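You operate a simulated robot arm through the tools that you are given. There is no shell and no other tool. Be economical: measure what you need, move in short steps, check, and stop when the job is done.

The job below is to be done with a simulated robot arm. You get a single attempt, and the scene is never put back.

Task
Shut the vent, press the three deck plugs home, then sand the specks off their strip.
Fine: dark cube on the plugs, brown puck for the specks; put both back; the vent stays shut. What is to be rubbed or washed off counts as gone when no trace of it is left.

The check looks at the end state, three seconds after you hand in, the way a careful person would. Anything else that was tipped, shoved, dropped, spilled or broken makes it a failure.

Robot
A 7-joint arm with a two-finger parallel gripper, fixed in place. Base frame: the origin is at the foot of the arm, x ahead of it, y to its left, z up; the work surface is at about z = 800. Units: mm, rad, N and s.
With the tool pointing down near the work surface it reaches from about 300 to 700 mm from the base axis. Its first joint turns from -1.152 to 1.152 rad. Payload 1.57 kg.
The TCP is the grasp point between the finger pads, 30 mm short of the fingertips. In the tool frame z runs along the fingers and y along their closing line. The gripper opens to 110 mm. The fingers are 24 mm wide and 12 mm thick; the gripper's body (48 by 112 mm) begins 78 mm behind the TCP.
Orientation is that of the tool frame in the base frame, as a unit quaternion [x, y, z, w]. With the fingers straight down and closing along the base's y, the tool's x points along the base's -x, its y along +y and its z along -z.

Tools
- The arm moves only by the tool arm_command. Its argument "targets" is a list of rows, each a list of 3 entries, a list of its own where there are three numbers: the shift along the tool's x, y, z in units of 200 mm (1.0 is 200 mm), then the turn, a rotation vector about the tool's x, y, z in units of 120 degrees (1.0 is 120 degrees), then the gripper command, from -1 (fully open) to 1 (shut), values between in proportion. In form: [[[tx, ty, tz], [wx, wy, wz], hand], ...]. A call has 1 to 20 rows; each row is the pose to reach, as a shift and turn from the pose commanded when the call began, along the tool's axes at that moment. A call with a number of a shift or a turn outside -1 to 1 is refused whole. Rows are played at 5 a second. More than 50 mm and 0.15 rad between two rows, or a gripper value outside its range, and nothing of the call is played. Where a pose cannot be reached the arm comes as near as it can. A force on the tool above 40 N (or 10 N above the force at the start of the call, whichever is more), or a blocked arm, ends the call early, and 0.2 s more pass. Each finger travels about 108 mm/s and halts on what it meets, pressing with about 34 N; the grip force reading is that of the motor and also rises with nothing between the fingers. The clock runs only during rows and for 0.2 s after the last one: add rows that repeat a pose to give the fingers time. The reply holds the time, the measured pose of the TCP, the force on the tool along the base axes, the opening and the grip force, in the units named above and with some noise, with the torque about the TCP (base axes, N m) and any sound that the robot's microphone picked up.
- Cameras (640 x 400 px; columns grow to the right, rows downward): "scene" is fixed at [180.2, -414.3, 1393.1]; the picture's right is [0.62, -0.78, 0.00], its down [-0.50, -0.40, -0.77] and it looks along [0.60, 0.48, -0.64] (base axes); focal length 328 px, centre (320, 200). "wrist" rides on the gripper at [70, 16, -141] in the tool frame; the picture's right is [-0.23, 0.97, 0.00], its down [-0.86, -0.20, -0.48] and it looks along [-0.47, -0.11, 0.88] (tool axes); focal length 222 px, centre (320, 200). There is no depth. A picture from a camera that has moved, and an enlarged one, comes with that camera's place and axes in the base frame and with its lens. The place of the scene camera against the robot may be out by one fixed shift of up to 12 mm in any direction.
- capture(camera): a new picture of that camera. No time passes.
- zoom(camera, box): a new picture of the part [left, top, right, bottom] of that camera's present view, enlarged. No time passes.
- close_job(): hands the job in; it is judged then, once.

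Go step by step. Nothing tells you positions but the pictures and the camera data: compare them with the known pose of the tool, close in by small moves and look again before you grip or let go. The budget is 120 turns and 76 pictures, counting those below and the enlarged ones. Unless the task says otherwise, let go and move clear before handing in, and close with one line.

The tools are called after ">>>" by a JSON object that holds its "op" and its "data". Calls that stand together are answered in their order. arm_command: Moves the arm, as the interface text tells. Its arguments: {"type":"object","properties":{"targets":{"type":"array","items":{"type":"array"}}},"required":["targets"]} The other tools are called the same way: capture (camera) takes a picture; zoom (camera, box) takes an enlarged picture of a part of a camera's view; close_job () hands the job in.

At the start:

```text
t: 0.0
tcp_pos: [406.7, 41.7, 1177.1]
tool_rot: [0.0, 1.0, 0.0, 0.0]
contact_force: [-0.8, -0.3, -0.9]
moment: [0.0, -0.02, 0.0]
grip_width: 110.0
grip_force: 0.0
```

scene: 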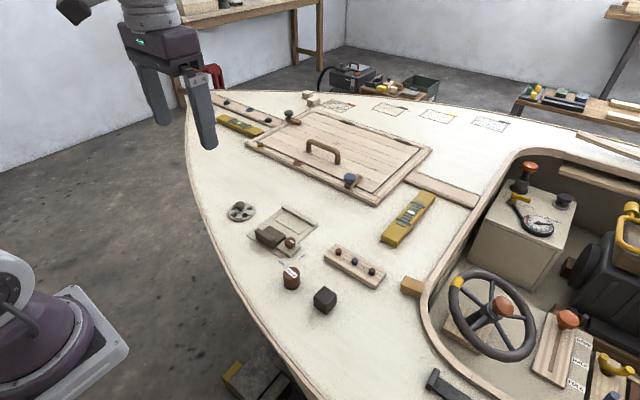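
wrist: 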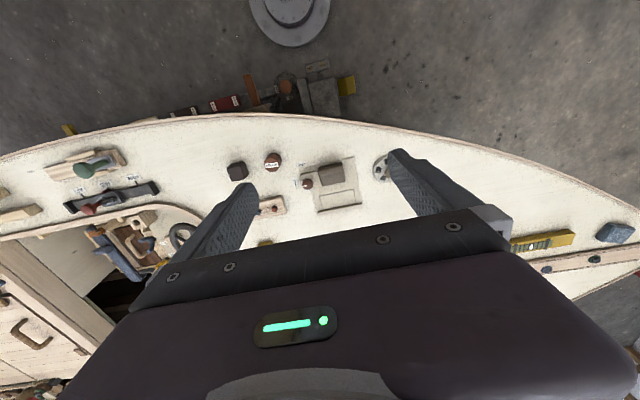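

I see a boat deck with a strip of plugs, a dark cube, a brown puck, a round vent and a sliding cover. I will look closer before moving.

>>> {"op": "zoom", "data": {"camera": "scene", "box": [210, 180, 410, 320]}}

>>> {"op": "zoom", "data": {"camera": "wrist", "box": [200, 130, 420, 260]}}

>>> {"op": "zoom", "data": {"camera": "scene", "box": [180, 80, 440, 240]}}

>>> {"op": "zoom", "data": {"camera": "scene", "box": [400, 140, 640, 400]}}

```text
2.86 times, centred on (310, 250) of scene
camera zoom: at [180.2, -414.3, 1393.1], right [0.62, -0.78, 0.0], down [-0.5, -0.4, -0.77], along [0.6, 0.48, -0.64], focal length 938 px, centre (349, 57)
```

zoom: 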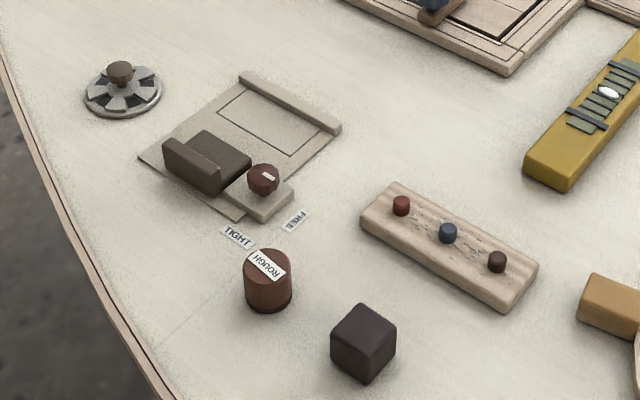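

```text
2.91 times, centred on (310, 195) of wrist
camera zoom: at [337.8, 58.8, 1318.2], right [0.23, 0.97, 0.0], down [0.86, -0.2, 0.48], along [0.47, -0.11, -0.88], focal length 646 px, centre (349, 214)
```

zoom: 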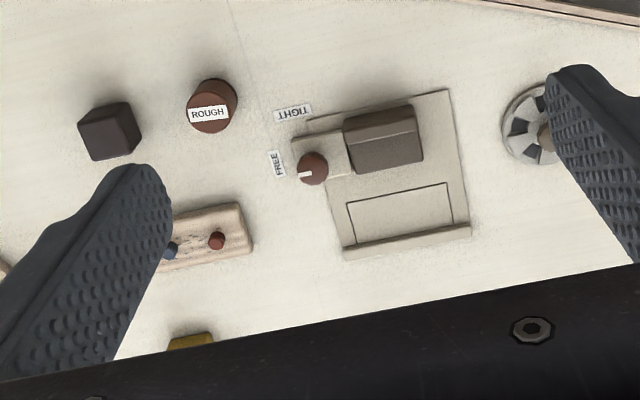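

```text
2.46 times, centred on (310, 160) of scene
camera zoom: at [180.2, -414.3, 1393.1], right [0.62, -0.78, 0.0], down [-0.5, -0.4, -0.77], along [0.6, 0.48, -0.64], focal length 808 px, centre (345, 298)
```

zoom: 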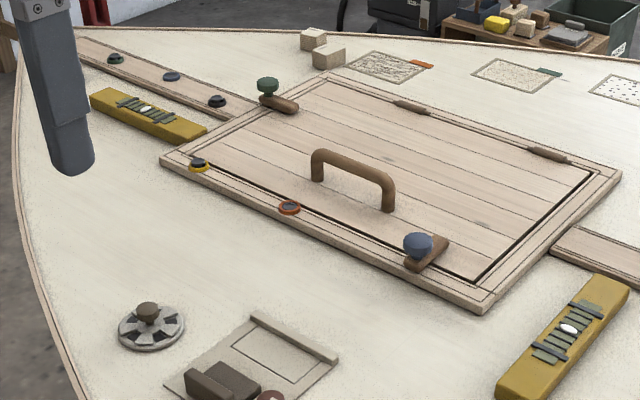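

```text
1.54 times, centred on (520, 270) of scene
camera zoom: at [180.2, -414.3, 1393.1], right [0.62, -0.78, 0.0], down [-0.5, -0.4, -0.77], along [0.6, 0.48, -0.64], focal length 505 px, centre (12, 92)
```

zoom: 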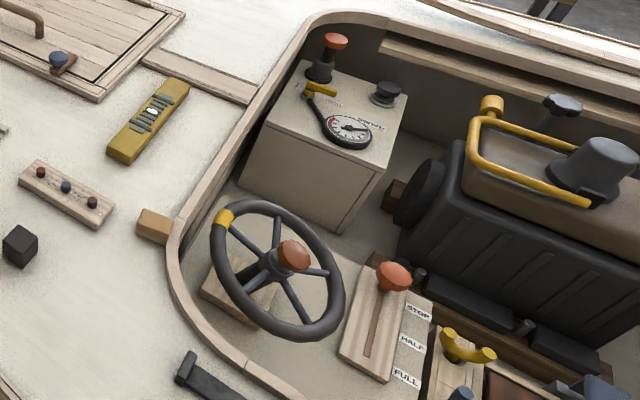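

The round rosette with dark slots looks like the vent, open now. The plug strip is near (590,-186), the cube near (480,-180) and the puck near (471,-104). I'll move over the rosette for a closer look.

>>> {"op": "arm_command", "data": {"targets": [[[-0.1, 0.09, 0.13], [0, 0, 0], -1], [[-0.2, 0.18, 0.26], [0, 0, 0], -1], [[-0.3, 0.27, 0.39], [0, 0, 0], -1], [[-0.4, 0.36, 0.52], [0, 0, 0], -1], [[-0.5, 0.45, 0.65], [0, 0, 0], -1], [[-0.6, 0.54, 0.78], [0, 0, 0], -1], [[-0.7, 0.56, 0.9], [0, 0, 0], -1], [[-0.7, 0.56, 0.9], [0, 0, 0], -1]]}}

>>> {"op": "capture", "data": {"camera": "wrist"}}

>>> {"op": "capture", "data": {"camera": "scene"}}

```text
t: 1.8
tcp_pos: [547.7, 152.6, 994.4]
tool_rot: [0.001, 1.0, 0.0, 0.0]
contact_force: [0.0, -0.4, -0.5]
moment: [0.02, -0.03, 0.0]
grip_width: 109.7
grip_force: 0.0
```

```text
69 pictures are left
camera wrist: at [479.1, 168.9, 1137.1], right [0.23, 0.97, 0.0], down [0.85, -0.2, 0.48], along [0.47, -0.11, -0.88], focal length 222 px, centre (320, 200)
```

wrist: 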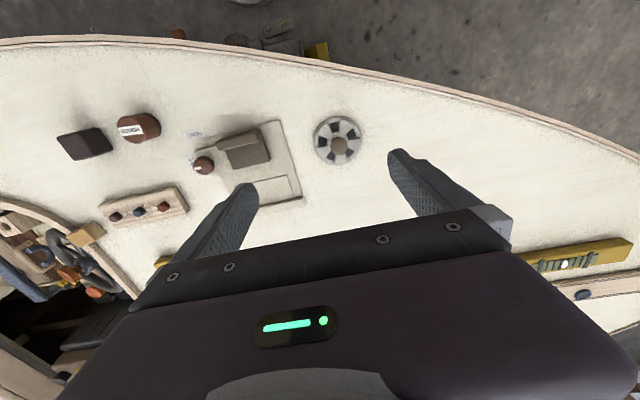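

```text
68 pictures are left
```

scene: 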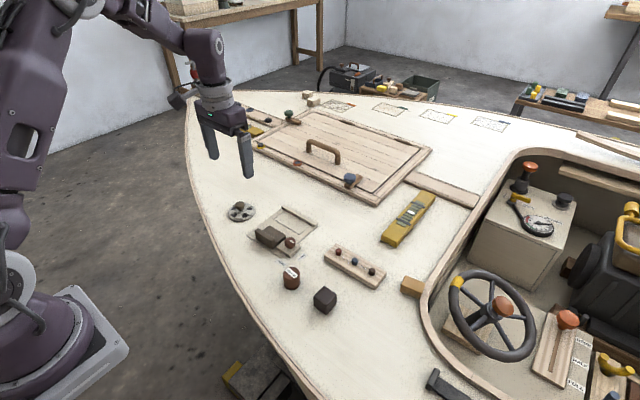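

The rosette is near (565,175). I'll centre over it, lower, and look at its slots.

>>> {"op": "arm_command", "data": {"targets": [[[-0.04, 0.05, 0.15], [0, 0, 0], -1], [[-0.08, 0.11, 0.3], [0, 0, 0], -1], [[-0.085, 0.11, 0.45], [0, 0, 0], -0.5], [[-0.085, 0.11, 0.5], [0, 0, 0], -0.5]]}}

>>> {"op": "zoom", "data": {"camera": "wrist", "box": [220, 90, 420, 215]}}

>>> {"op": "zoom", "data": {"camera": "wrist", "box": [40, 80, 300, 240]}}

>>> {"op": "zoom", "data": {"camera": "scene", "box": [200, 180, 300, 240]}}

```text
t: 2.8
tcp_pos: [565.4, 176.5, 895.5]
tool_rot: [0.001, 1.0, 0.0, 0.001]
contact_force: [-0.1, -0.4, 0.3]
moment: [0.03, -0.02, 0.0]
grip_width: 82.4
grip_force: 0.1
```

```text
3.20 times, centred on (320, 152) of wrist
camera zoom: at [497.3, 193.4, 1037.1], right [0.23, 0.97, 0.0], down [0.85, -0.2, 0.48], along [0.47, -0.11, -0.88], focal length 711 px, centre (320, 352)
```

zoom: 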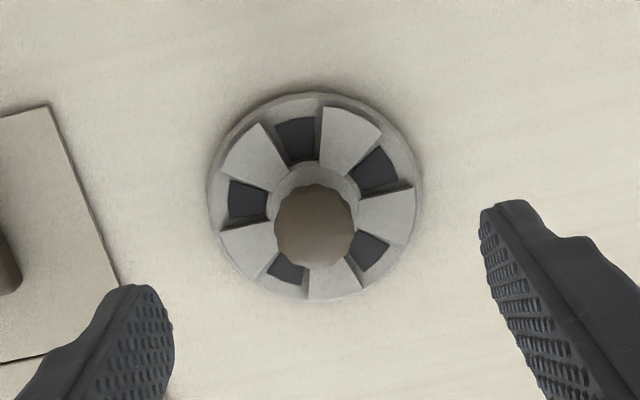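

```text
2.46 times, centred on (170, 160) of wrist
camera zoom: at [497.3, 193.4, 1037.1], right [0.23, 0.97, 0.0], down [0.85, -0.2, 0.48], along [0.47, -0.11, -0.88], focal length 547 px, centre (689, 298)
```

zoom: 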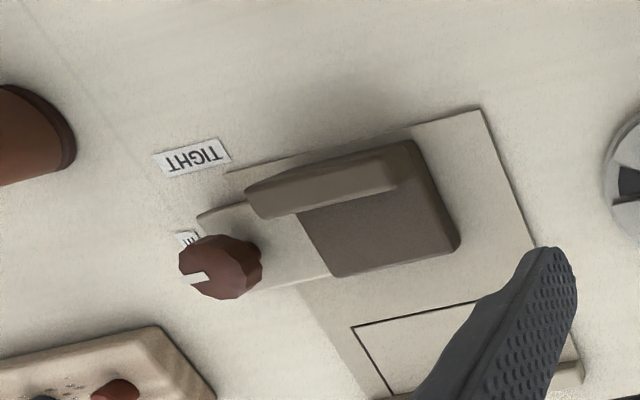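

```text
6.40 times, centred on (250, 210) of scene
camera zoom: at [180.2, -414.3, 1393.1], right [0.62, -0.78, 0.0], down [-0.5, -0.4, -0.77], along [0.6, 0.48, -0.64], focal length 2100 px, centre (768, 136)
```

zoom: 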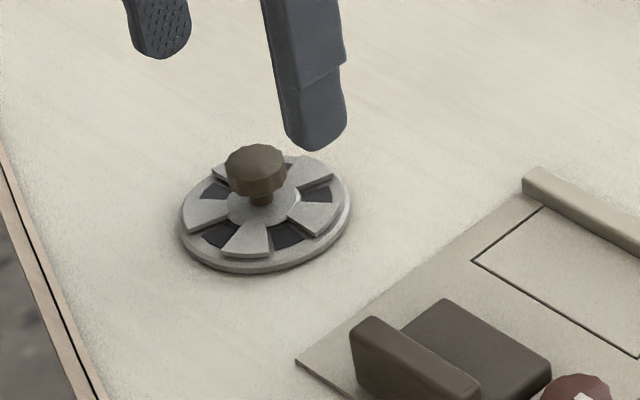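

This is a rosette vent with five dark openings, turned by a knob at about (564,176) whose top is at z≈833. I'll lower onto the knob and grip it.

>>> {"op": "arm_command", "data": {"targets": [[[0.004, 0, 0.1], [0, 0, 0], -0.5], [[0.006, 0, 0.2], [0, 0, 0], -0.3], [[0.006, 0, 0.235], [0, 0, 0], -0.1], [[0.006, 0, 0.235], [0, 0, 0], -0.1]]}}

>>> {"op": "zoom", "data": {"camera": "scene", "box": [200, 180, 300, 240]}}

>>> {"op": "zoom", "data": {"camera": "wrist", "box": [220, 90, 420, 215]}}

```text
t: 3.8
tcp_pos: [562.4, 175.9, 850.3]
tool_rot: [0.0, 1.0, 0.001, 0.0]
contact_force: [-0.1, -0.9, -0.3]
moment: [-0.01, 0.0, 0.02]
grip_width: 60.3
grip_force: 0.0
```

```text
6.40 times, centred on (250, 210) of scene
camera zoom: at [180.2, -414.3, 1393.1], right [0.62, -0.78, 0.0], down [-0.5, -0.4, -0.77], along [0.6, 0.48, -0.64], focal length 2100 px, centre (768, 136)
```

zoom: 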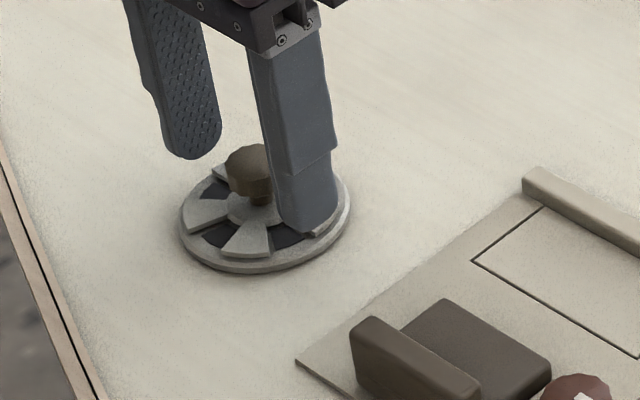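

```text
3.20 times, centred on (320, 152) of wrist
camera zoom: at [494.1, 192.8, 990.9], right [0.23, 0.97, 0.0], down [0.86, -0.2, 0.48], along [0.47, -0.11, -0.88], focal length 711 px, centre (320, 352)
```

zoom: 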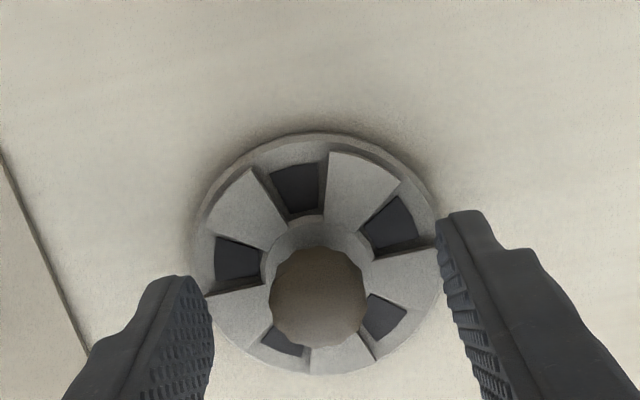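

Fingers straddle the knob well. Closing.

>>> {"op": "arm_command", "data": {"targets": [[[-0.006, 0, 0], [0, 0, 0], 0.3], [[-0.006, 0, 0], [0, 0, 0], 0.7], [[-0.006, 0, 0], [0, 0, 0], 1], [[-0.006, 0, 0], [0, 0, 0], 1]]}}

>>> {"op": "arm_command", "data": {"targets": [[[0, 0, 0], [0, 0, 0.04], 1], [[0, 0, 0], [0, 0, 0.08], 1], [[0, 0, 0], [0, 0, 0.1], 1], [[0, 0, 0], [0, 0, 0.1], 1]]}}

>>> {"op": "zoom", "data": {"camera": "wrist", "box": [220, 90, 420, 215]}}

```text
t: 4.8
tcp_pos: [563.8, 175.4, 850.0]
tool_rot: [0.0, 1.0, -0.001, 0.0]
contact_force: [-0.8, -8.9, 0.4]
moment: [-0.22, 0.04, -0.14]
grip_width: 23.4
grip_force: 35.4
```

```text
t: 5.8
tcp_pos: [563.6, 175.5, 849.6]
tool_rot: [0.106, 0.994, -0.001, 0.0]
contact_force: [3.1, -13.6, -10.5]
moment: [-0.27, -0.13, -0.02]
grip_width: 23.0
grip_force: 35.1
```

```text
3.20 times, centred on (320, 152) of wrist
camera zoom: at [500.1, 206.6, 991.0], right [0.43, 0.9, 0.0], down [0.79, -0.37, 0.48], along [0.43, -0.2, -0.88], focal length 711 px, centre (320, 352)
```

zoom: 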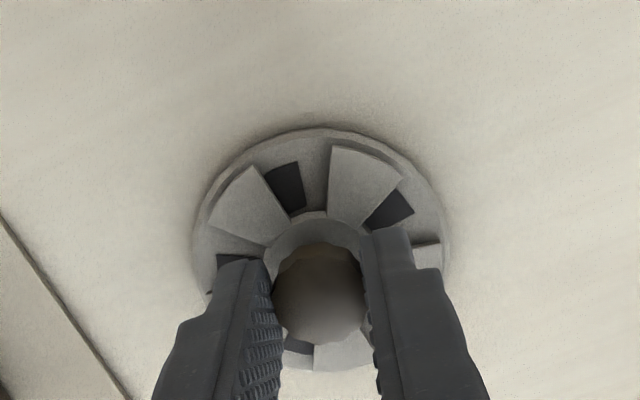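

Turning narrows the openings. I'll continue the same way.

>>> {"op": "arm_command", "data": {"targets": [[[0, 0, 0], [0, 0, 0.04], 1], [[0, 0, 0], [0, 0, 0.08], 1], [[0, 0, 0], [0, 0, 0.12], 1], [[0, 0, 0], [0, 0, 0.16], 1], [[0, 0, 0], [0, 0, 0.19], 1], [[0, 0, 0], [0, 0, 0.19], 1]]}}

>>> {"op": "zoom", "data": {"camera": "wrist", "box": [220, 90, 420, 215]}}

>>> {"op": "zoom", "data": {"camera": "scene", "box": [200, 180, 300, 240]}}

```text
t: 7.2
tcp_pos: [564.7, 175.6, 849.8]
tool_rot: [0.299, 0.954, 0.0, 0.001]
contact_force: [-1.9, -11.5, -4.8]
moment: [-0.24, 0.11, -0.04]
grip_width: 23.2
grip_force: 35.3
```

```text
3.20 times, centred on (320, 152) of wrist
camera zoom: at [517.1, 229.5, 991.1], right [0.74, 0.67, 0.0], down [0.59, -0.65, 0.48], along [0.32, -0.36, -0.88], focal length 711 px, centre (320, 352)
```

zoom: 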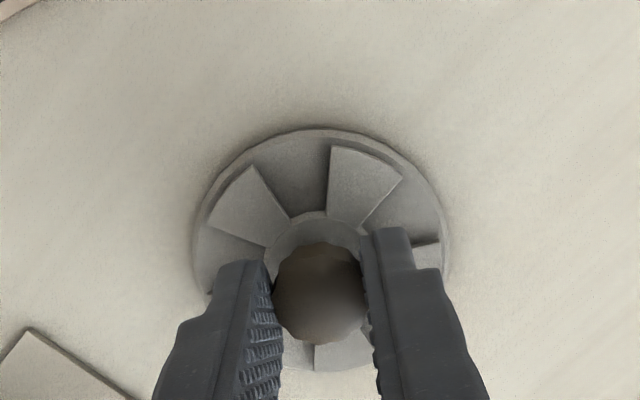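

```text
6.40 times, centred on (250, 210) of scene
camera zoom: at [180.3, -414.6, 1393.0], right [0.62, -0.78, 0.0], down [-0.5, -0.4, -0.77], along [0.6, 0.48, -0.64], focal length 2100 px, centre (768, 136)
```

zoom: 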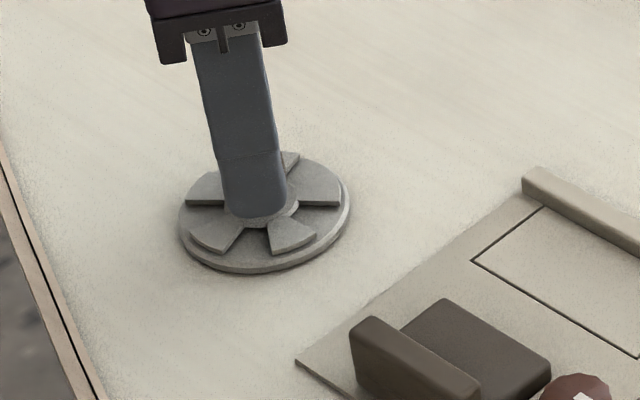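

All openings are covered. I'll let go, lift, and check that it stays shut.

>>> {"op": "arm_command", "data": {"targets": [[[0, 0, 0], [0, 0, 0], 0.5], [[0, 0, 0], [0, 0, 0], 0.2], [[0, 0, -0.1], [0, 0, 0], 0], [[0, 0, -0.3], [0, 0, 0], 0], [[0, 0, -0.5], [0, 0, 0], 0], [[0, 0, -0.5], [0, 0, -0.07], 0], [[0, 0, -0.5], [0, 0, -0.14], 0], [[0, 0, -0.5], [0, 0, -0.21], 0], [[0, 0, -0.5], [0, 0, -0.29], 0], [[0, 0, -0.5], [0, 0, -0.29], 0]]}}

>>> {"op": "zoom", "data": {"camera": "wrist", "box": [220, 90, 420, 215]}}

```text
refused: row 9 steps farther than a row can; nothing moved
```

```text
3.20 times, centred on (320, 152) of wrist
camera zoom: at [517.1, 229.5, 991.1], right [0.74, 0.67, 0.0], down [0.59, -0.65, 0.48], along [0.32, -0.36, -0.88], focal length 711 px, centre (320, 352)
```

zoom: 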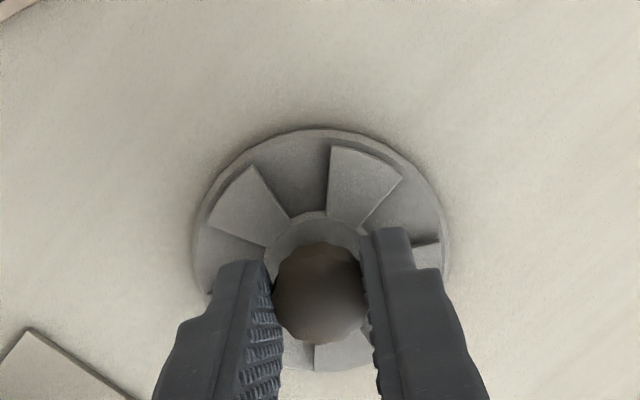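

One turn step was too large; I'll repeat with smaller steps.

>>> {"op": "arm_command", "data": {"targets": [[[0, 0, 0], [0, 0, 0], 0.5], [[0, 0, 0], [0, 0, 0], 0.2], [[0, 0, -0.1], [0, 0, 0], 0], [[0, 0, -0.3], [0, 0, 0], 0], [[0, 0, -0.5], [0, 0, 0], 0], [[0, 0, -0.5], [0, 0, -0.06], 0], [[0, 0, -0.5], [0, 0, -0.12], 0], [[0, 0, -0.5], [0, 0, -0.18], 0], [[0, 0, -0.5], [0, 0, -0.24], 0], [[0, 0, -0.5], [0, 0, -0.29], 0], [[0, 0, -0.5], [0, 0, -0.29], 0]]}}

>>> {"op": "zoom", "data": {"camera": "wrist", "box": [220, 90, 420, 215]}}

```text
t: 9.6
tcp_pos: [564.0, 175.3, 949.7]
tool_rot: [-0.001, 1.0, -0.001, 0.0]
contact_force: [-0.1, 0.3, -0.1]
moment: [-0.05, 0.0, 0.03]
grip_width: 54.9
grip_force: 0.0
```

```text
3.20 times, centred on (320, 152) of wrist
camera zoom: at [495.0, 192.8, 1092.0], right [0.23, 0.97, 0.0], down [0.86, -0.2, 0.48], along [0.47, -0.11, -0.88], focal length 711 px, centre (320, 352)
```

zoom: 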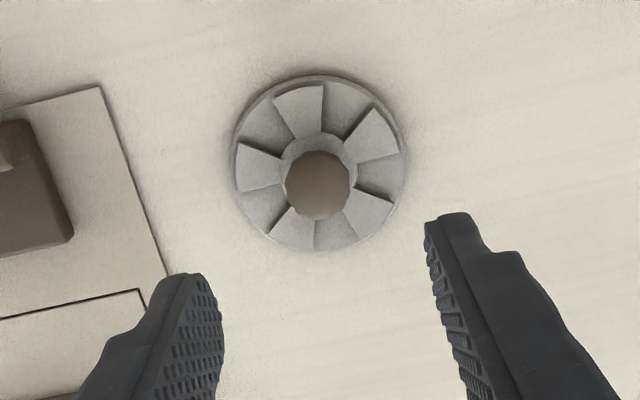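

The vent is shut and holding. Next I'll go toward the cube, puck and plug strip and look.

>>> {"op": "arm_command", "data": {"targets": [[[0.02, -0.2, -0.04], [0, 0, 0], -0.3], [[0.04, -0.4, -0.08], [0, 0, 0], -0.5], [[0.06, -0.6, -0.12], [0, 0, 0], -0.5], [[0.08, -0.8, -0.12], [0, 0, 0], -0.5], [[0.1, -1, -0.12], [0, 0, 0], -0.5]]}}

>>> {"op": "arm_command", "data": {"targets": [[[0.02, -0.2, 0.05], [0, 0, 0], -0.5], [[0.04, -0.4, 0.1], [0, 0, 0], -0.5], [[0.06, -0.6, 0.12], [0, 0, 0], -0.5], [[0.06, -0.6, 0.12], [0, 0, 0], -0.5]]}}

>>> {"op": "capture", "data": {"camera": "wrist"}}

>>> {"op": "zoom", "data": {"camera": "wrist", "box": [220, 60, 440, 200]}}

```text
t: 10.8
tcp_pos: [541.1, -25.4, 972.8]
tool_rot: [-0.001, 1.0, 0.0, 0.0]
contact_force: [-0.3, 0.1, 0.4]
moment: [0.04, 0.05, -0.01]
grip_width: 82.7
grip_force: 0.0
```

```text
t: 11.8
tcp_pos: [530.7, -145.9, 948.6]
tool_rot: [0.0, 1.0, 0.0, 0.0]
contact_force: [-0.1, -0.2, 0.1]
moment: [-0.01, 0.03, 0.02]
grip_width: 82.4
grip_force: 0.1
```

```text
57 pictures are left
camera wrist: at [460.9, -128.4, 1091.8], right [0.23, 0.97, 0.0], down [0.85, -0.2, 0.48], along [0.47, -0.11, -0.88], focal length 222 px, centre (320, 200)
```

wrist: 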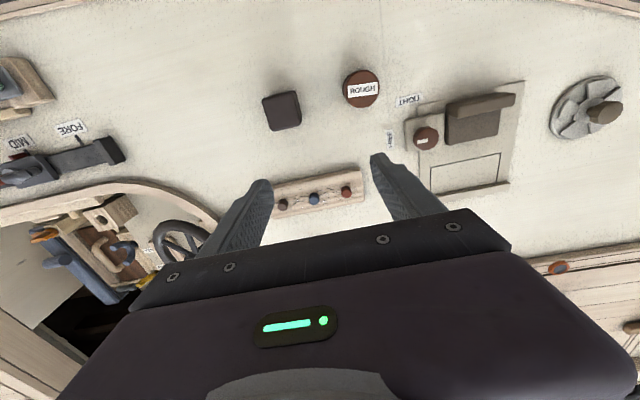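

```text
2.86 times, centred on (330, 130) of wrist
camera zoom: at [460.9, -128.4, 1091.8], right [0.23, 0.97, 0.0], down [0.85, -0.2, 0.48], along [0.47, -0.11, -0.88], focal length 635 px, centre (291, 400)
```

zoom: 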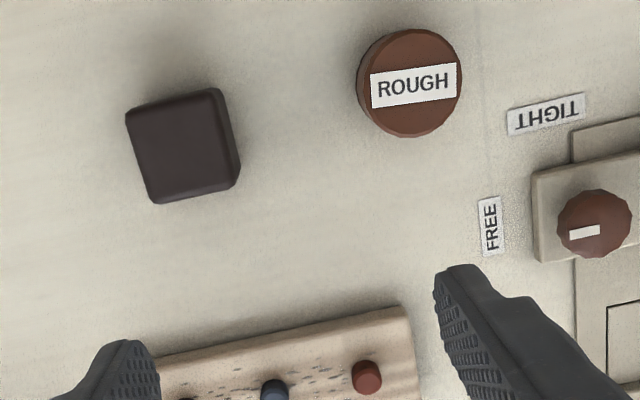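

Cube at about (483,-176), aligned with the base axes; puck near (480,-89); plugs near x≈600 at y≈-125, -170, -214. I'll go above the cube.

>>> {"op": "arm_command", "data": {"targets": [[[0.12, -0.08, 0.08], [0, 0, 0], -0.36], [[0.235, -0.153, 0.2], [0, 0, 0], -0.36], [[0.235, -0.153, 0.3], [0, 0, 0], -0.36], [[0.235, -0.153, 0.3], [0, 0, 0], -0.36]]}}

>>> {"op": "zoom", "data": {"camera": "wrist", "box": [220, 90, 420, 215]}}

>>> {"op": "zoom", "data": {"camera": "scene", "box": [270, 230, 390, 320]}}

```text
t: 12.8
tcp_pos: [481.9, -173.7, 890.3]
tool_rot: [0.001, 1.0, 0.0, 0.0]
contact_force: [-0.2, -0.3, 0.4]
moment: [0.02, 0.01, 0.01]
grip_width: 74.7
grip_force: 0.0
```

```text
3.20 times, centred on (320, 152) of wrist
camera zoom: at [413.3, -157.3, 1031.4], right [0.23, 0.97, 0.0], down [0.85, -0.2, 0.48], along [0.47, -0.11, -0.88], focal length 711 px, centre (320, 352)
```

zoom: 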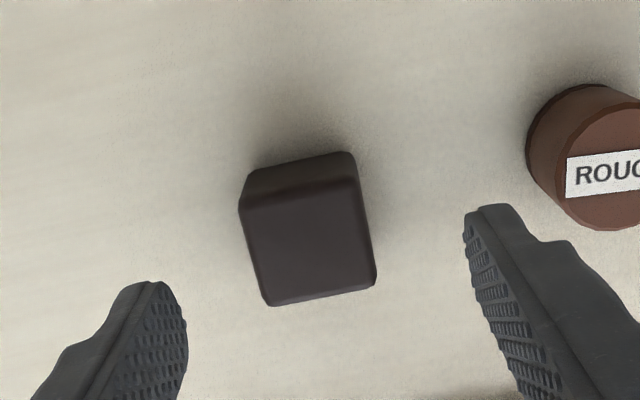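

```text
4.44 times, centred on (330, 275) of scene
camera zoom: at [180.2, -414.3, 1393.1], right [0.62, -0.78, 0.0], down [-0.5, -0.4, -0.77], along [0.6, 0.48, -0.64], focal length 1458 px, centre (276, -133)
```

zoom: 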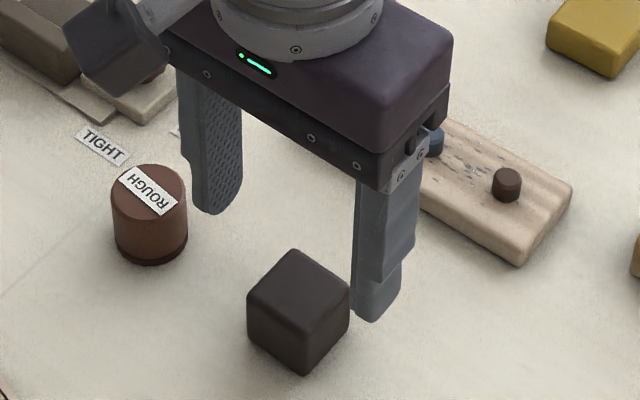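

Cube centre is (483,-176). I'll lower to it with the tips about 10 mm above the deck, then close.

>>> {"op": "arm_command", "data": {"targets": [[[-0.005, -0.0125, 0.1], [0, 0, 0], -0.36], [[-0.005, -0.0125, 0.2], [0, 0, 0], -0.36], [[-0.005, -0.0125, 0.24], [0, 0, 0], -0.36], [[-0.005, -0.0125, 0.24], [0, 0, 0], -0.36]]}}

>>> {"op": "zoom", "data": {"camera": "wrist", "box": [220, 90, 420, 215]}}

>>> {"op": "zoom", "data": {"camera": "scene", "box": [270, 230, 390, 320]}}

```text
t: 13.8
tcp_pos: [484.6, -177.0, 841.8]
tool_rot: [0.0, 1.0, -0.001, -0.001]
contact_force: [-0.5, -0.4, 0.5]
moment: [0.0, 0.02, 0.01]
grip_width: 74.5
grip_force: 0.0
```

```text
3.20 times, centred on (320, 152) of wrist
camera zoom: at [415.0, -160.4, 983.2], right [0.23, 0.97, 0.0], down [0.85, -0.2, 0.48], along [0.47, -0.11, -0.88], focal length 711 px, centre (320, 352)
```

zoom: 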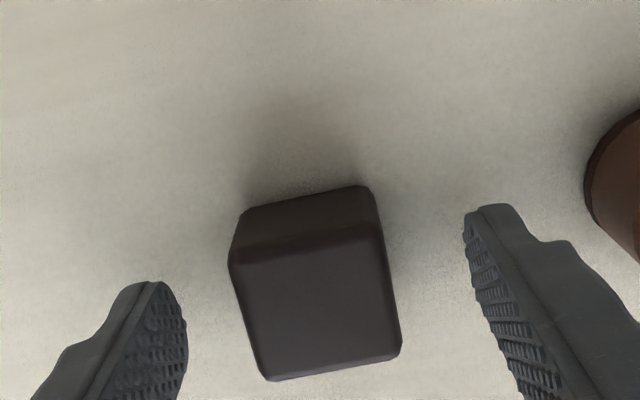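

```text
4.44 times, centred on (330, 275) of scene
camera zoom: at [180.2, -414.3, 1393.1], right [0.62, -0.78, 0.0], down [-0.5, -0.4, -0.77], along [0.6, 0.48, -0.64], focal length 1458 px, centre (276, -133)
```

zoom: 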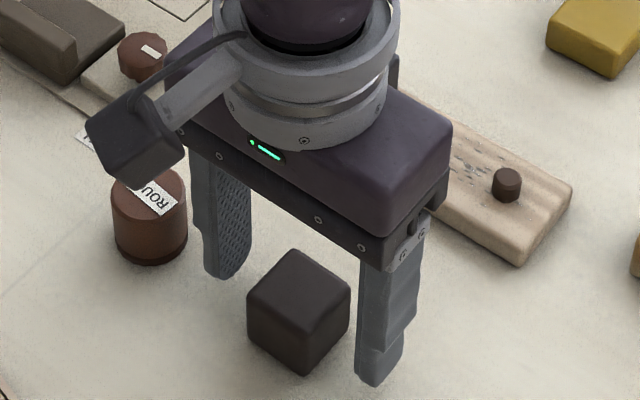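

Aligned. Closing on the cube and lifting slightly.

>>> {"op": "arm_command", "data": {"targets": [[[0, 0, 0], [0, 0, 0], 0], [[0, 0, 0], [0, 0, 0], 0.4], [[0, 0, 0], [0, 0, 0], 1], [[0, 0, 0], [0, 0, 0], 1], [[0, 0, 0], [0, 0, 0], 1]]}}

>>> {"op": "arm_command", "data": {"targets": [[[0, 0, -0.15], [0, 0, 0], 1], [[0, 0, -0.3], [0, 0, 0], 1], [[0, 0, -0.3], [0, 0, 0], 1]]}}

>>> {"op": "zoom", "data": {"camera": "scene", "box": [270, 210, 410, 310]}}

>>> {"op": "capture", "data": {"camera": "wrist"}}

```text
t: 15.0
tcp_pos: [483.5, -178.0, 841.7]
tool_rot: [0.0, 1.0, -0.001, 0.0]
contact_force: [-0.7, -0.1, 0.0]
moment: [0.01, -0.02, 0.02]
grip_width: 34.8
grip_force: 34.0
```

```text
t: 15.8
tcp_pos: [485.4, -180.0, 903.7]
tool_rot: [0.0, 1.0, 0.0, 0.0]
contact_force: [-0.3, 0.7, -1.6]
moment: [0.0, -0.04, 0.02]
grip_width: 34.8
grip_force: 34.2
```

```text
4.00 times, centred on (340, 260) of scene
camera zoom: at [180.2, -414.3, 1393.1], right [0.62, -0.78, 0.0], down [-0.5, -0.4, -0.77], along [0.6, 0.48, -0.64], focal length 1312 px, centre (240, -40)
```

zoom: 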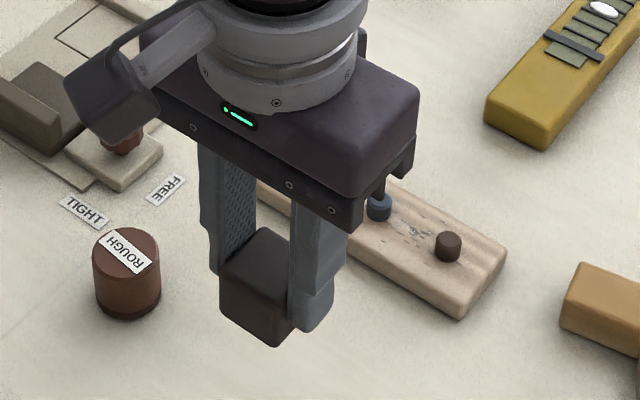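

```text
50 pictures are left
camera wrist: at [416.4, -163.4, 1045.0], right [0.23, 0.97, 0.0], down [0.86, -0.2, 0.48], along [0.47, -0.11, -0.88], focal length 222 px, centre (320, 200)
```

wrist: 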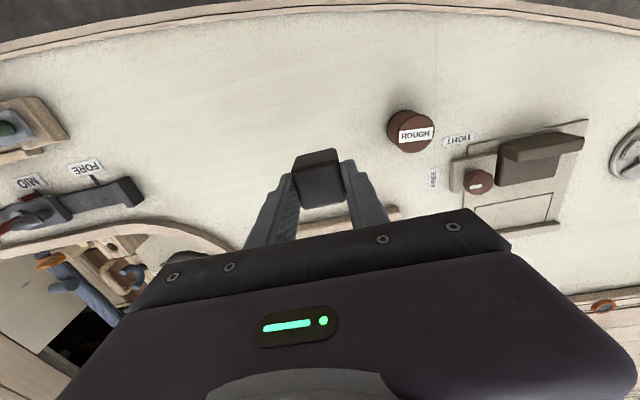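

The cube is held, its bottom about 42 mm below the TCP. I'll move over the red plug first (600,-125) and descend gently.

>>> {"op": "arm_command", "data": {"targets": [[[-0.2, 0.09, 0], [0, 0, 0], 1], [[-0.4, 0.19, 0], [0, 0, 0], 1], [[-0.573, 0.27, 0], [0, 0, 0], 1], [[-0.573, 0.27, 0.1], [0, 0, 0], 1], [[-0.573, 0.27, 0.1], [0, 0, 0], 1]]}}

>>> {"op": "capture", "data": {"camera": "wrist"}}

>>> {"op": "zoom", "data": {"camera": "scene", "box": [300, 200, 420, 300]}}

```text
t: 17.0
tcp_pos: [600.0, -122.3, 881.2]
tool_rot: [0.0, 1.0, 0.0, 0.0]
contact_force: [-0.5, -0.9, -0.4]
moment: [0.0, -0.02, -0.02]
grip_width: 34.9
grip_force: 34.3
```

```text
49 pictures are left
camera wrist: at [531.4, -105.1, 1022.6], right [0.23, 0.97, 0.0], down [0.86, -0.2, 0.48], along [0.47, -0.11, -0.88], focal length 222 px, centre (320, 200)
```

wrist: 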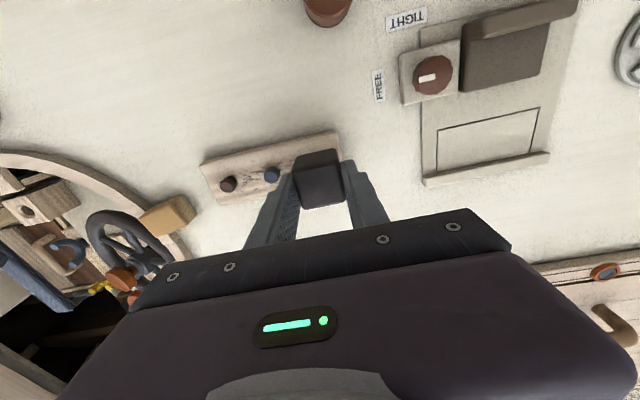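

```text
4.00 times, centred on (360, 250) of scene
camera zoom: at [180.3, -414.3, 1393.1], right [0.62, -0.78, 0.0], down [-0.5, -0.4, -0.77], along [0.6, 0.48, -0.64], focal length 1312 px, centre (160, 0)
```

zoom: 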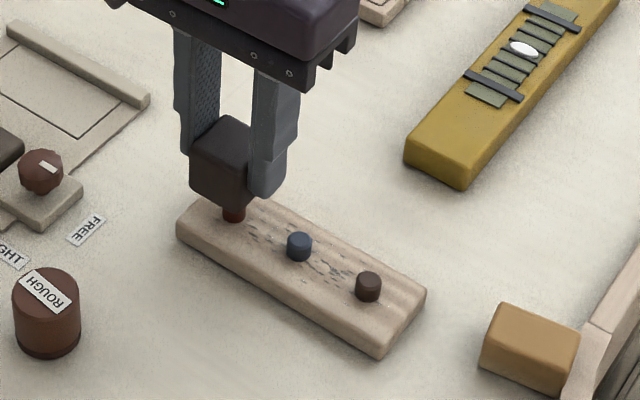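

The cube sits right over the red plug. Pressing down in small steps.

>>> {"op": "arm_command", "data": {"targets": [[[0, -0.01, 0.02], [0, 0, 0], 1], [[0, -0.01, 0.04], [0, 0, 0], 1], [[0, -0.01, 0.05], [0, 0, 0], 1], [[0, -0.01, 0.06], [0, 0, 0], 1], [[0, -0.01, 0.07], [0, 0, 0], 1], [[0, -0.01, 0.08], [0, 0, 0], 1], [[0, -0.01, 0.09], [0, 0, 0], 1], [[0, -0.01, 0.1], [0, 0, 0], 1], [[0, -0.01, 0.11], [0, 0, 0], 1], [[0, -0.01, 0.12], [0, 0, 0], 1]]}}

>>> {"op": "zoom", "data": {"camera": "scene", "box": [300, 200, 420, 300]}}

```text
t: 19.2
tcp_pos: [602.1, -124.7, 858.5]
tool_rot: [0.001, 1.0, 0.0, 0.001]
contact_force: [-0.5, -1.2, 5.9]
moment: [-0.08, 0.06, 0.02]
grip_width: 34.8
grip_force: 33.7
```

```text
4.00 times, centred on (360, 250) of scene
camera zoom: at [180.1, -414.4, 1393.1], right [0.62, -0.78, 0.0], down [-0.5, -0.4, -0.77], along [0.6, 0.48, -0.64], focal length 1312 px, centre (160, 0)
```

zoom: 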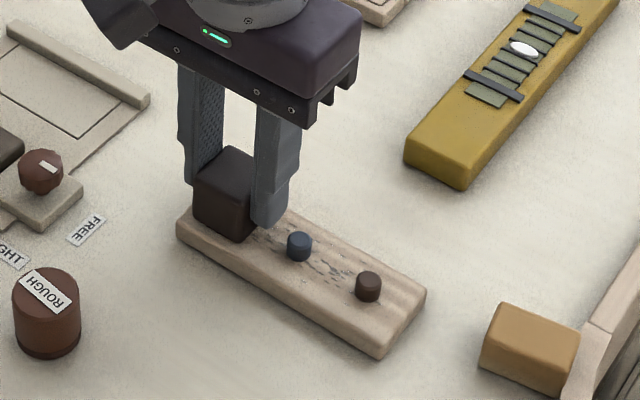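

Light contact (6 N). Continuing down in small steps until the force shows a hard stop.

>>> {"op": "arm_command", "data": {"targets": [[[0, 0, 0.01], [0, 0, 0], 1], [[0, 0, 0.015], [0, 0, 0], 1], [[0, 0, 0.02], [0, 0, 0], 1], [[0, 0, 0.02], [0, 0, 0], 1]]}}

```text
t: 20.2
tcp_pos: [601.1, -123.8, 854.9]
tool_rot: [-0.001, 1.0, -0.001, 0.003]
contact_force: [7.4, -2.0, 28.8]
moment: [-0.02, -0.24, 0.02]
grip_width: 34.7
grip_force: 33.9
```

>>> {"op": "arm_command", "data": {"targets": [[[0, 0, 0.005], [0, 0, 0], 1], [[0, 0, 0.008], [0, 0, 0], 1], [[0, 0, 0.008], [0, 0, 0], 1]]}}

>>> {"op": "zoom", "data": {"camera": "scene", "box": [325, 230, 385, 280]}}

```text
t: 21.0
tcp_pos: [599.3, -125.1, 853.5]
tool_rot: [0.0, 1.0, 0.0, 0.0]
contact_force: [2.2, -0.2, 30.9]
moment: [-0.01, -0.05, 0.04]
grip_width: 34.6
grip_force: 34.2
```

```text
8.00 times, centred on (355, 255) of scene
camera zoom: at [179.7, -414.2, 1393.2], right [0.62, -0.78, 0.0], down [-0.5, -0.4, -0.77], along [0.6, 0.48, -0.64], focal length 2625 px, centre (40, -240)
```

zoom: 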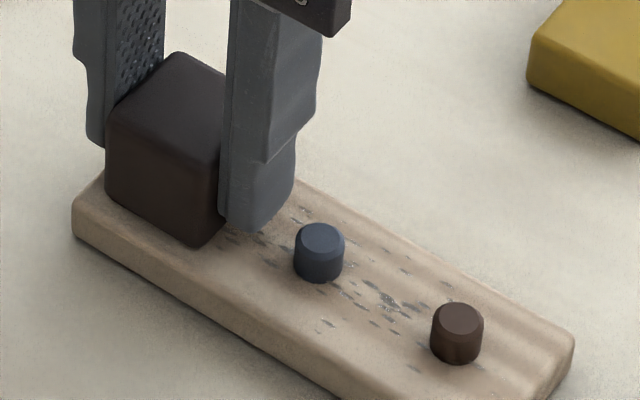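

The cube seems down on the strip. I'll lift off, shift over the blue plug and check the red one.

>>> {"op": "arm_command", "data": {"targets": [[[0, 0, -0.1], [0, 0, 0], 1], [[0, 0, -0.16], [0, 0, 0], 1], [[0, -0.12, -0.16], [0, 0, 0], 1], [[0, -0.22, -0.16], [0, 0, 0], 1], [[0, -0.22, -0.16], [0, 0, 0], 1]]}}

>>> {"op": "zoom", "data": {"camera": "scene", "box": [310, 210, 400, 290]}}

>>> {"op": "zoom", "data": {"camera": "wrist", "box": [180, 90, 420, 240]}}

```text
t: 22.2
tcp_pos: [599.7, -167.3, 883.1]
tool_rot: [0.0, 1.0, 0.0, 0.0]
contact_force: [0.4, 0.0, 0.4]
moment: [-0.01, -0.01, 0.0]
grip_width: 35.2
grip_force: 34.5
```

```text
5.00 times, centred on (355, 250) of scene
camera zoom: at [180.2, -414.3, 1393.1], right [0.62, -0.78, 0.0], down [-0.5, -0.4, -0.77], along [0.6, 0.48, -0.64], focal length 1641 px, centre (145, -50)
```

zoom: 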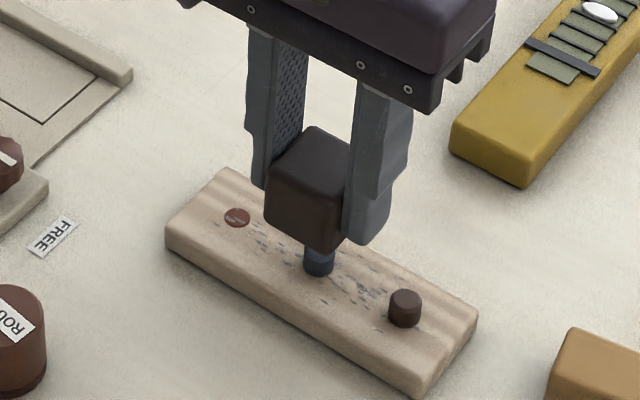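

```text
2.67 times, centred on (300, 165) of wrist
camera zoom: at [530.5, -150.6, 1025.7], right [0.23, 0.97, 0.0], down [0.86, -0.2, 0.48], along [0.47, -0.11, -0.88], focal length 592 px, centre (373, 293)
```

zoom: 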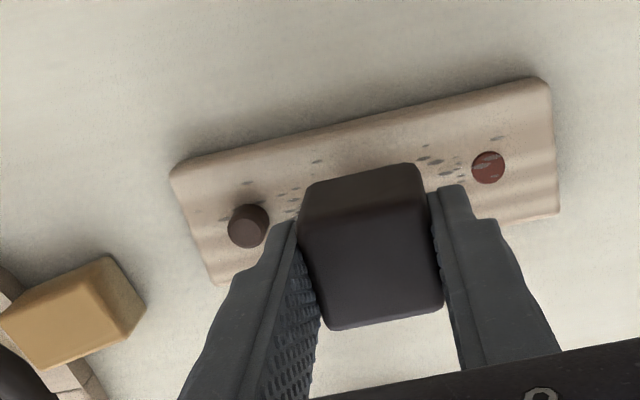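

The red plug is flush. Now the blue plug, to the same depth.

>>> {"op": "arm_command", "data": {"targets": [[[0, -0.005, 0.05], [0, 0, 0], 1], [[0, -0.005, 0.08], [0, 0, 0], 1], [[0, -0.005, 0.09], [0, 0, 0], 1], [[0, -0.005, 0.1], [0, 0, 0], 1], [[0, -0.005, 0.11], [0, 0, 0], 1], [[0, -0.005, 0.12], [0, 0, 0], 1], [[0, -0.005, 0.13], [0, 0, 0], 1], [[0, -0.005, 0.14], [0, 0, 0], 1], [[0, -0.005, 0.15], [0, 0, 0], 1], [[0, -0.005, 0.155], [0, 0, 0], 1], [[0, -0.005, 0.16], [0, 0, 0], 1], [[0, -0.005, 0.162], [0, 0, 0], 1], [[0, -0.005, 0.162], [0, 0, 0], 1]]}}

```text
t: 25.0
tcp_pos: [600.4, -169.4, 852.8]
tool_rot: [-0.001, 1.0, -0.001, 0.0]
contact_force: [-0.3, 0.4, 17.3]
moment: [0.05, 0.17, -0.01]
grip_width: 34.8
grip_force: 34.1
```

>>> {"op": "arm_command", "data": {"targets": [[[0, 0, 0.005], [0, 0, 0], 1], [[0, 0, 0.008], [0, 0, 0], 1], [[0, 0, 0.008], [0, 0, 0], 1]]}}

>>> {"op": "arm_command", "data": {"targets": [[[0, 0, -0.1], [0, 0, 0], 1], [[0, 0, -0.17], [0, 0, 0], 1], [[0, -0.12, -0.17], [0, 0, 0], 1], [[0, -0.22, -0.17], [0, 0, 0], 1], [[0, -0.22, -0.17], [0, 0, 0], 1]]}}

>>> {"op": "zoom", "data": {"camera": "scene", "box": [310, 210, 400, 290]}}

```text
t: 25.8
tcp_pos: [601.4, -170.3, 852.0]
tool_rot: [0.001, 1.0, 0.0, 0.003]
contact_force: [1.3, 2.0, 29.7]
moment: [0.07, -0.03, -0.01]
grip_width: 34.8
grip_force: 34.2
```

```text
t: 27.0
tcp_pos: [598.3, -212.0, 883.8]
tool_rot: [-0.001, 1.0, 0.0, 0.0]
contact_force: [-0.4, 0.0, 0.1]
moment: [0.01, 0.01, 0.03]
grip_width: 35.1
grip_force: 33.9
```

```text
5.00 times, centred on (355, 250) of scene
camera zoom: at [180.2, -414.3, 1393.1], right [0.62, -0.78, 0.0], down [-0.5, -0.4, -0.77], along [0.6, 0.48, -0.64], focal length 1641 px, centre (145, -50)
```

zoom: 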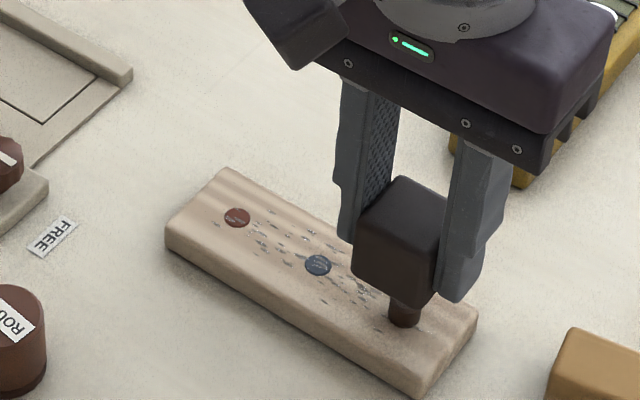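

Blue is flush too. Now the brown plug the same way.

>>> {"op": "arm_command", "data": {"targets": [[[0, -0.008, 0.05], [0, 0, 0], 1], [[0, -0.008, 0.08], [0, 0, 0], 1], [[0, -0.008, 0.09], [0, 0, 0], 1], [[0, -0.008, 0.1], [0, 0, 0], 1], [[0, -0.008, 0.11], [0, 0, 0], 1], [[0, -0.008, 0.12], [0, 0, 0], 1], [[0, -0.008, 0.13], [0, 0, 0], 1], [[0, -0.008, 0.14], [0, 0, 0], 1], [[0, -0.008, 0.15], [0, 0, 0], 1], [[0, -0.008, 0.155], [0, 0, 0], 1], [[0, -0.008, 0.16], [0, 0, 0], 1], [[0, -0.008, 0.165], [0, 0, 0], 1], [[0, -0.008, 0.17], [0, 0, 0], 1], [[0, -0.008, 0.17], [0, 0, 0], 1]]}}

>>> {"op": "arm_command", "data": {"targets": [[[0, 0, -0.1], [0, 0, 0], 1], [[0.02, 0.05, -0.2], [0, 0, 0], 1], [[0.2, 0.09, -0.25], [0, 0, 0], 1], [[0.4, 0.14, -0.25], [0, 0, 0], 1], [[0.58, 0.18, -0.25], [0, 0, 0], 1], [[0.58, 0.18, -0.25], [0, 0, 0], 1]]}}

>>> {"op": "zoom", "data": {"camera": "scene", "box": [300, 210, 400, 300]}}

```text
t: 30.0
tcp_pos: [599.7, -215.9, 850.7]
tool_rot: [0.0, 1.0, 0.0, 0.001]
contact_force: [-0.9, 6.2, 21.8]
moment: [0.17, -0.01, -0.01]
grip_width: 35.0
grip_force: 34.5
```

```text
t: 31.4
tcp_pos: [484.9, -178.8, 899.8]
tool_rot: [0.0, 1.0, -0.001, 0.0]
contact_force: [0.1, 1.1, -0.6]
moment: [0.01, 0.02, 0.01]
grip_width: 35.0
grip_force: 33.6
```

```text
4.44 times, centred on (350, 255) of scene
camera zoom: at [180.2, -414.3, 1393.1], right [0.62, -0.78, 0.0], down [-0.5, -0.4, -0.77], along [0.6, 0.48, -0.64], focal length 1458 px, centre (187, -44)
```

zoom: 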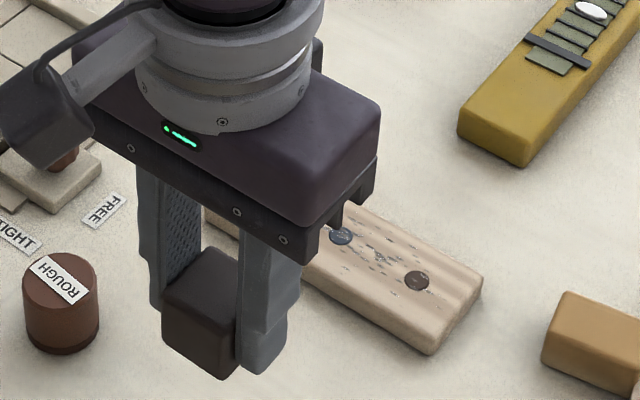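

All three plugs look flush. Now I put the cube back where it stood, easing down until it touches.

>>> {"op": "arm_command", "data": {"targets": [[[-0.007, 0.013, 0.1], [0, 0, 0], 1], [[-0.007, 0.013, 0.2], [0, 0, 0], 1], [[-0.007, 0.013, 0.26], [0, 0, 0], 1], [[-0.007, 0.013, 0.28], [0, 0, 0], 1], [[-0.007, 0.013, 0.288], [0, 0, 0], 1], [[-0.007, 0.013, 0.292], [0, 0, 0], 1], [[-0.007, 0.013, 0.292], [0, 0, 0], 1]]}}

```text
t: 33.0
tcp_pos: [485.5, -176.2, 841.8]
tool_rot: [0.0, 1.0, 0.0, 0.0]
contact_force: [0.3, -0.3, -0.6]
moment: [0.0, 0.02, 0.04]
grip_width: 35.0
grip_force: 33.9
```

>>> {"op": "arm_command", "data": {"targets": [[[0, 0, 0.004], [0, 0, 0], 1], [[0, 0, 0.007], [0, 0, 0], 1], [[0, 0, 0.01], [0, 0, 0], 1], [[0, 0, 0.01], [0, 0, 0], 1]]}}

```text
t: 34.0
tcp_pos: [486.1, -177.4, 840.8]
tool_rot: [0.0, 1.0, 0.0, 0.0]
contact_force: [0.0, -0.5, 0.2]
moment: [-0.01, 0.0, 0.01]
grip_width: 34.7
grip_force: 33.8
```

>>> {"op": "arm_command", "data": {"targets": [[[0, 0, 0.004], [0, 0, 0], 1], [[0, 0, 0.007], [0, 0, 0], 1], [[0, 0, 0.01], [0, 0, 0], 1], [[0, 0, 0.01], [0, 0, 0], 1]]}}

>>> {"op": "zoom", "data": {"camera": "scene", "box": [270, 230, 390, 320]}}

```text
t: 35.0
tcp_pos: [485.5, -177.5, 837.8]
tool_rot: [0.0, 1.0, -0.001, -0.001]
contact_force: [0.0, -0.2, -0.7]
moment: [0.01, -0.02, -0.01]
grip_width: 34.9
grip_force: 33.8
```

```text
4.44 times, centred on (330, 275) of scene
camera zoom: at [180.2, -414.3, 1393.1], right [0.62, -0.78, 0.0], down [-0.5, -0.4, -0.77], along [0.6, 0.48, -0.64], focal length 1458 px, centre (276, -133)
```

zoom: 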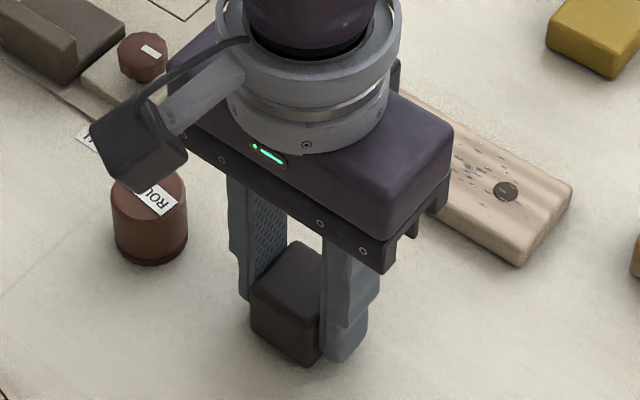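

The cube slid up in the grip by a few mm, so I keep easing down until contact.

>>> {"op": "arm_command", "data": {"targets": [[[0, 0, 0.004], [0, 0, 0], 1], [[0, 0, 0.008], [0, 0, 0], 1], [[0, 0, 0.012], [0, 0, 0], 1], [[0, 0, 0.015], [0, 0, 0], 1], [[0, 0, 0.015], [0, 0, 0], 1]]}}

```text
t: 36.2
tcp_pos: [485.4, -177.7, 835.8]
tool_rot: [0.0, 1.0, 0.0, 0.0]
contact_force: [-4.4, -0.3, 21.1]
moment: [0.04, 0.04, 0.02]
grip_width: 35.0
grip_force: 34.1
```

Contact. I'll ease off slightly, open and lift.

>>> {"op": "arm_command", "data": {"targets": [[[0, 0, -0.004], [0, 0, 0], 1], [[0, 0, -0.006], [0, 0, 0], 0.3], [[0, 0, -0.006], [0, 0, 0], 0.0], [[0, 0, -0.006], [0, 0, 0], -0.3], [[0, 0, -0.006], [0, 0, 0], -0.3], [[0, 0, -0.2], [0, 0, 0], -0.3], [[0, 0, -0.4], [0, 0, 0], -0.3], [[0, 0.15, -0.42], [0, 0, 0], -0.36], [[0, 0.3, -0.42], [0, 0, 0], -0.36], [[0.02, 0.43, -0.35], [0, 0, 0], -0.36], [[0.02, 0.43, -0.3], [0, 0, 0], -0.36], [[0.02, 0.43, -0.3], [0, 0, 0], -0.36]]}}

>>> {"op": "zoom", "data": {"camera": "scene", "box": [270, 230, 390, 320]}}

>>> {"op": "zoom", "data": {"camera": "wrist", "box": [180, 90, 420, 240]}}

```text
t: 38.8
tcp_pos: [480.1, -92.6, 894.1]
tool_rot: [-0.001, 1.0, 0.0, 0.0]
contact_force: [0.4, -0.8, 0.5]
moment: [0.01, -0.01, 0.01]
grip_width: 74.7
grip_force: 0.0
```

```text
4.44 times, centred on (330, 275) of scene
camera zoom: at [180.2, -414.3, 1393.1], right [0.62, -0.78, 0.0], down [-0.5, -0.4, -0.77], along [0.6, 0.48, -0.64], focal length 1458 px, centre (276, -133)
```

zoom: 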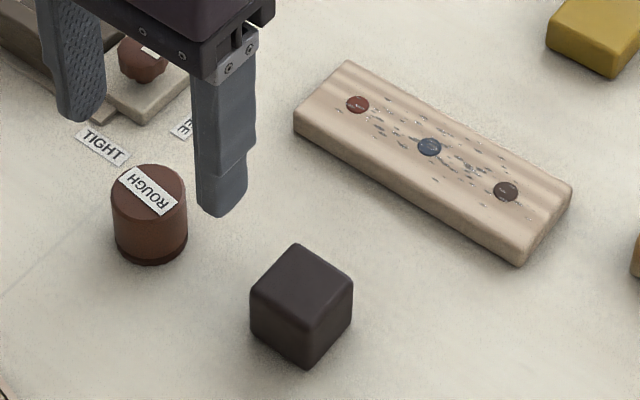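

```text
2.67 times, centred on (300, 165) of wrist
camera zoom: at [411.5, -75.3, 1036.0], right [0.23, 0.97, 0.0], down [0.86, -0.2, 0.48], along [0.47, -0.11, -0.88], focal length 592 px, centre (373, 293)
```

zoom: 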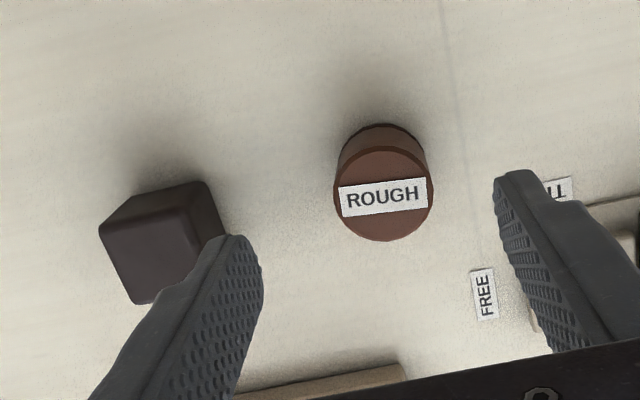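

Cube is back on the deck within a few mm of its place, and the plugs are flush. The puck is at about (480,-88); I'll lower to it with narrower fingers.

>>> {"op": "arm_command", "data": {"targets": [[[0, 0.022, 0.05], [0, 0, 0], -0.1], [[0, 0.022, 0.15], [0, 0, 0], -0.1], [[0, 0.022, 0.25], [0, 0, 0], -0.1], [[0, 0.022, 0.27], [0, 0, 0], -0.1], [[0, 0.022, 0.27], [0, 0, 0], -0.1]]}}

>>> {"op": "zoom", "data": {"camera": "wrist", "box": [220, 90, 420, 215]}}

>>> {"op": "zoom", "data": {"camera": "scene", "box": [250, 220, 370, 310]}}

```text
t: 40.0
tcp_pos: [481.0, -87.7, 839.7]
tool_rot: [0.0, 1.0, 0.0, 0.0]
contact_force: [0.3, 0.0, -0.2]
moment: [0.0, 0.01, -0.02]
grip_width: 60.3
grip_force: 0.1
```

```text
3.20 times, centred on (320, 152) of wrist
camera zoom: at [412.1, -71.0, 981.2], right [0.23, 0.97, 0.0], down [0.86, -0.2, 0.48], along [0.47, -0.11, -0.88], focal length 711 px, centre (320, 352)
```

zoom: 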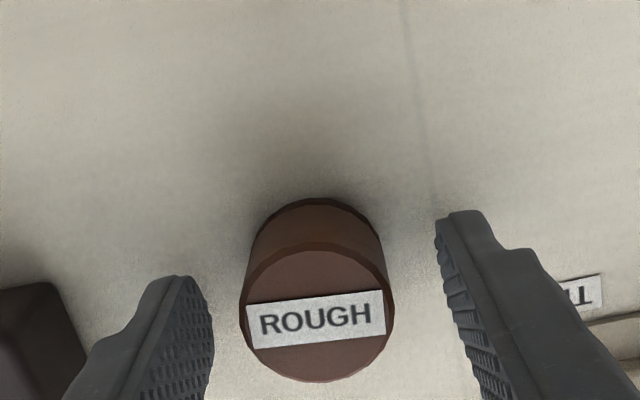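

```text
4.44 times, centred on (310, 265) of scene
camera zoom: at [180.2, -414.3, 1393.1], right [0.62, -0.78, 0.0], down [-0.5, -0.4, -0.77], along [0.6, 0.48, -0.64], focal length 1458 px, centre (364, -89)
```

zoom: 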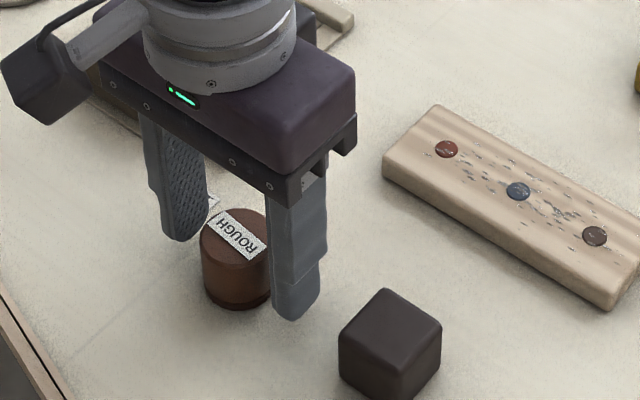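

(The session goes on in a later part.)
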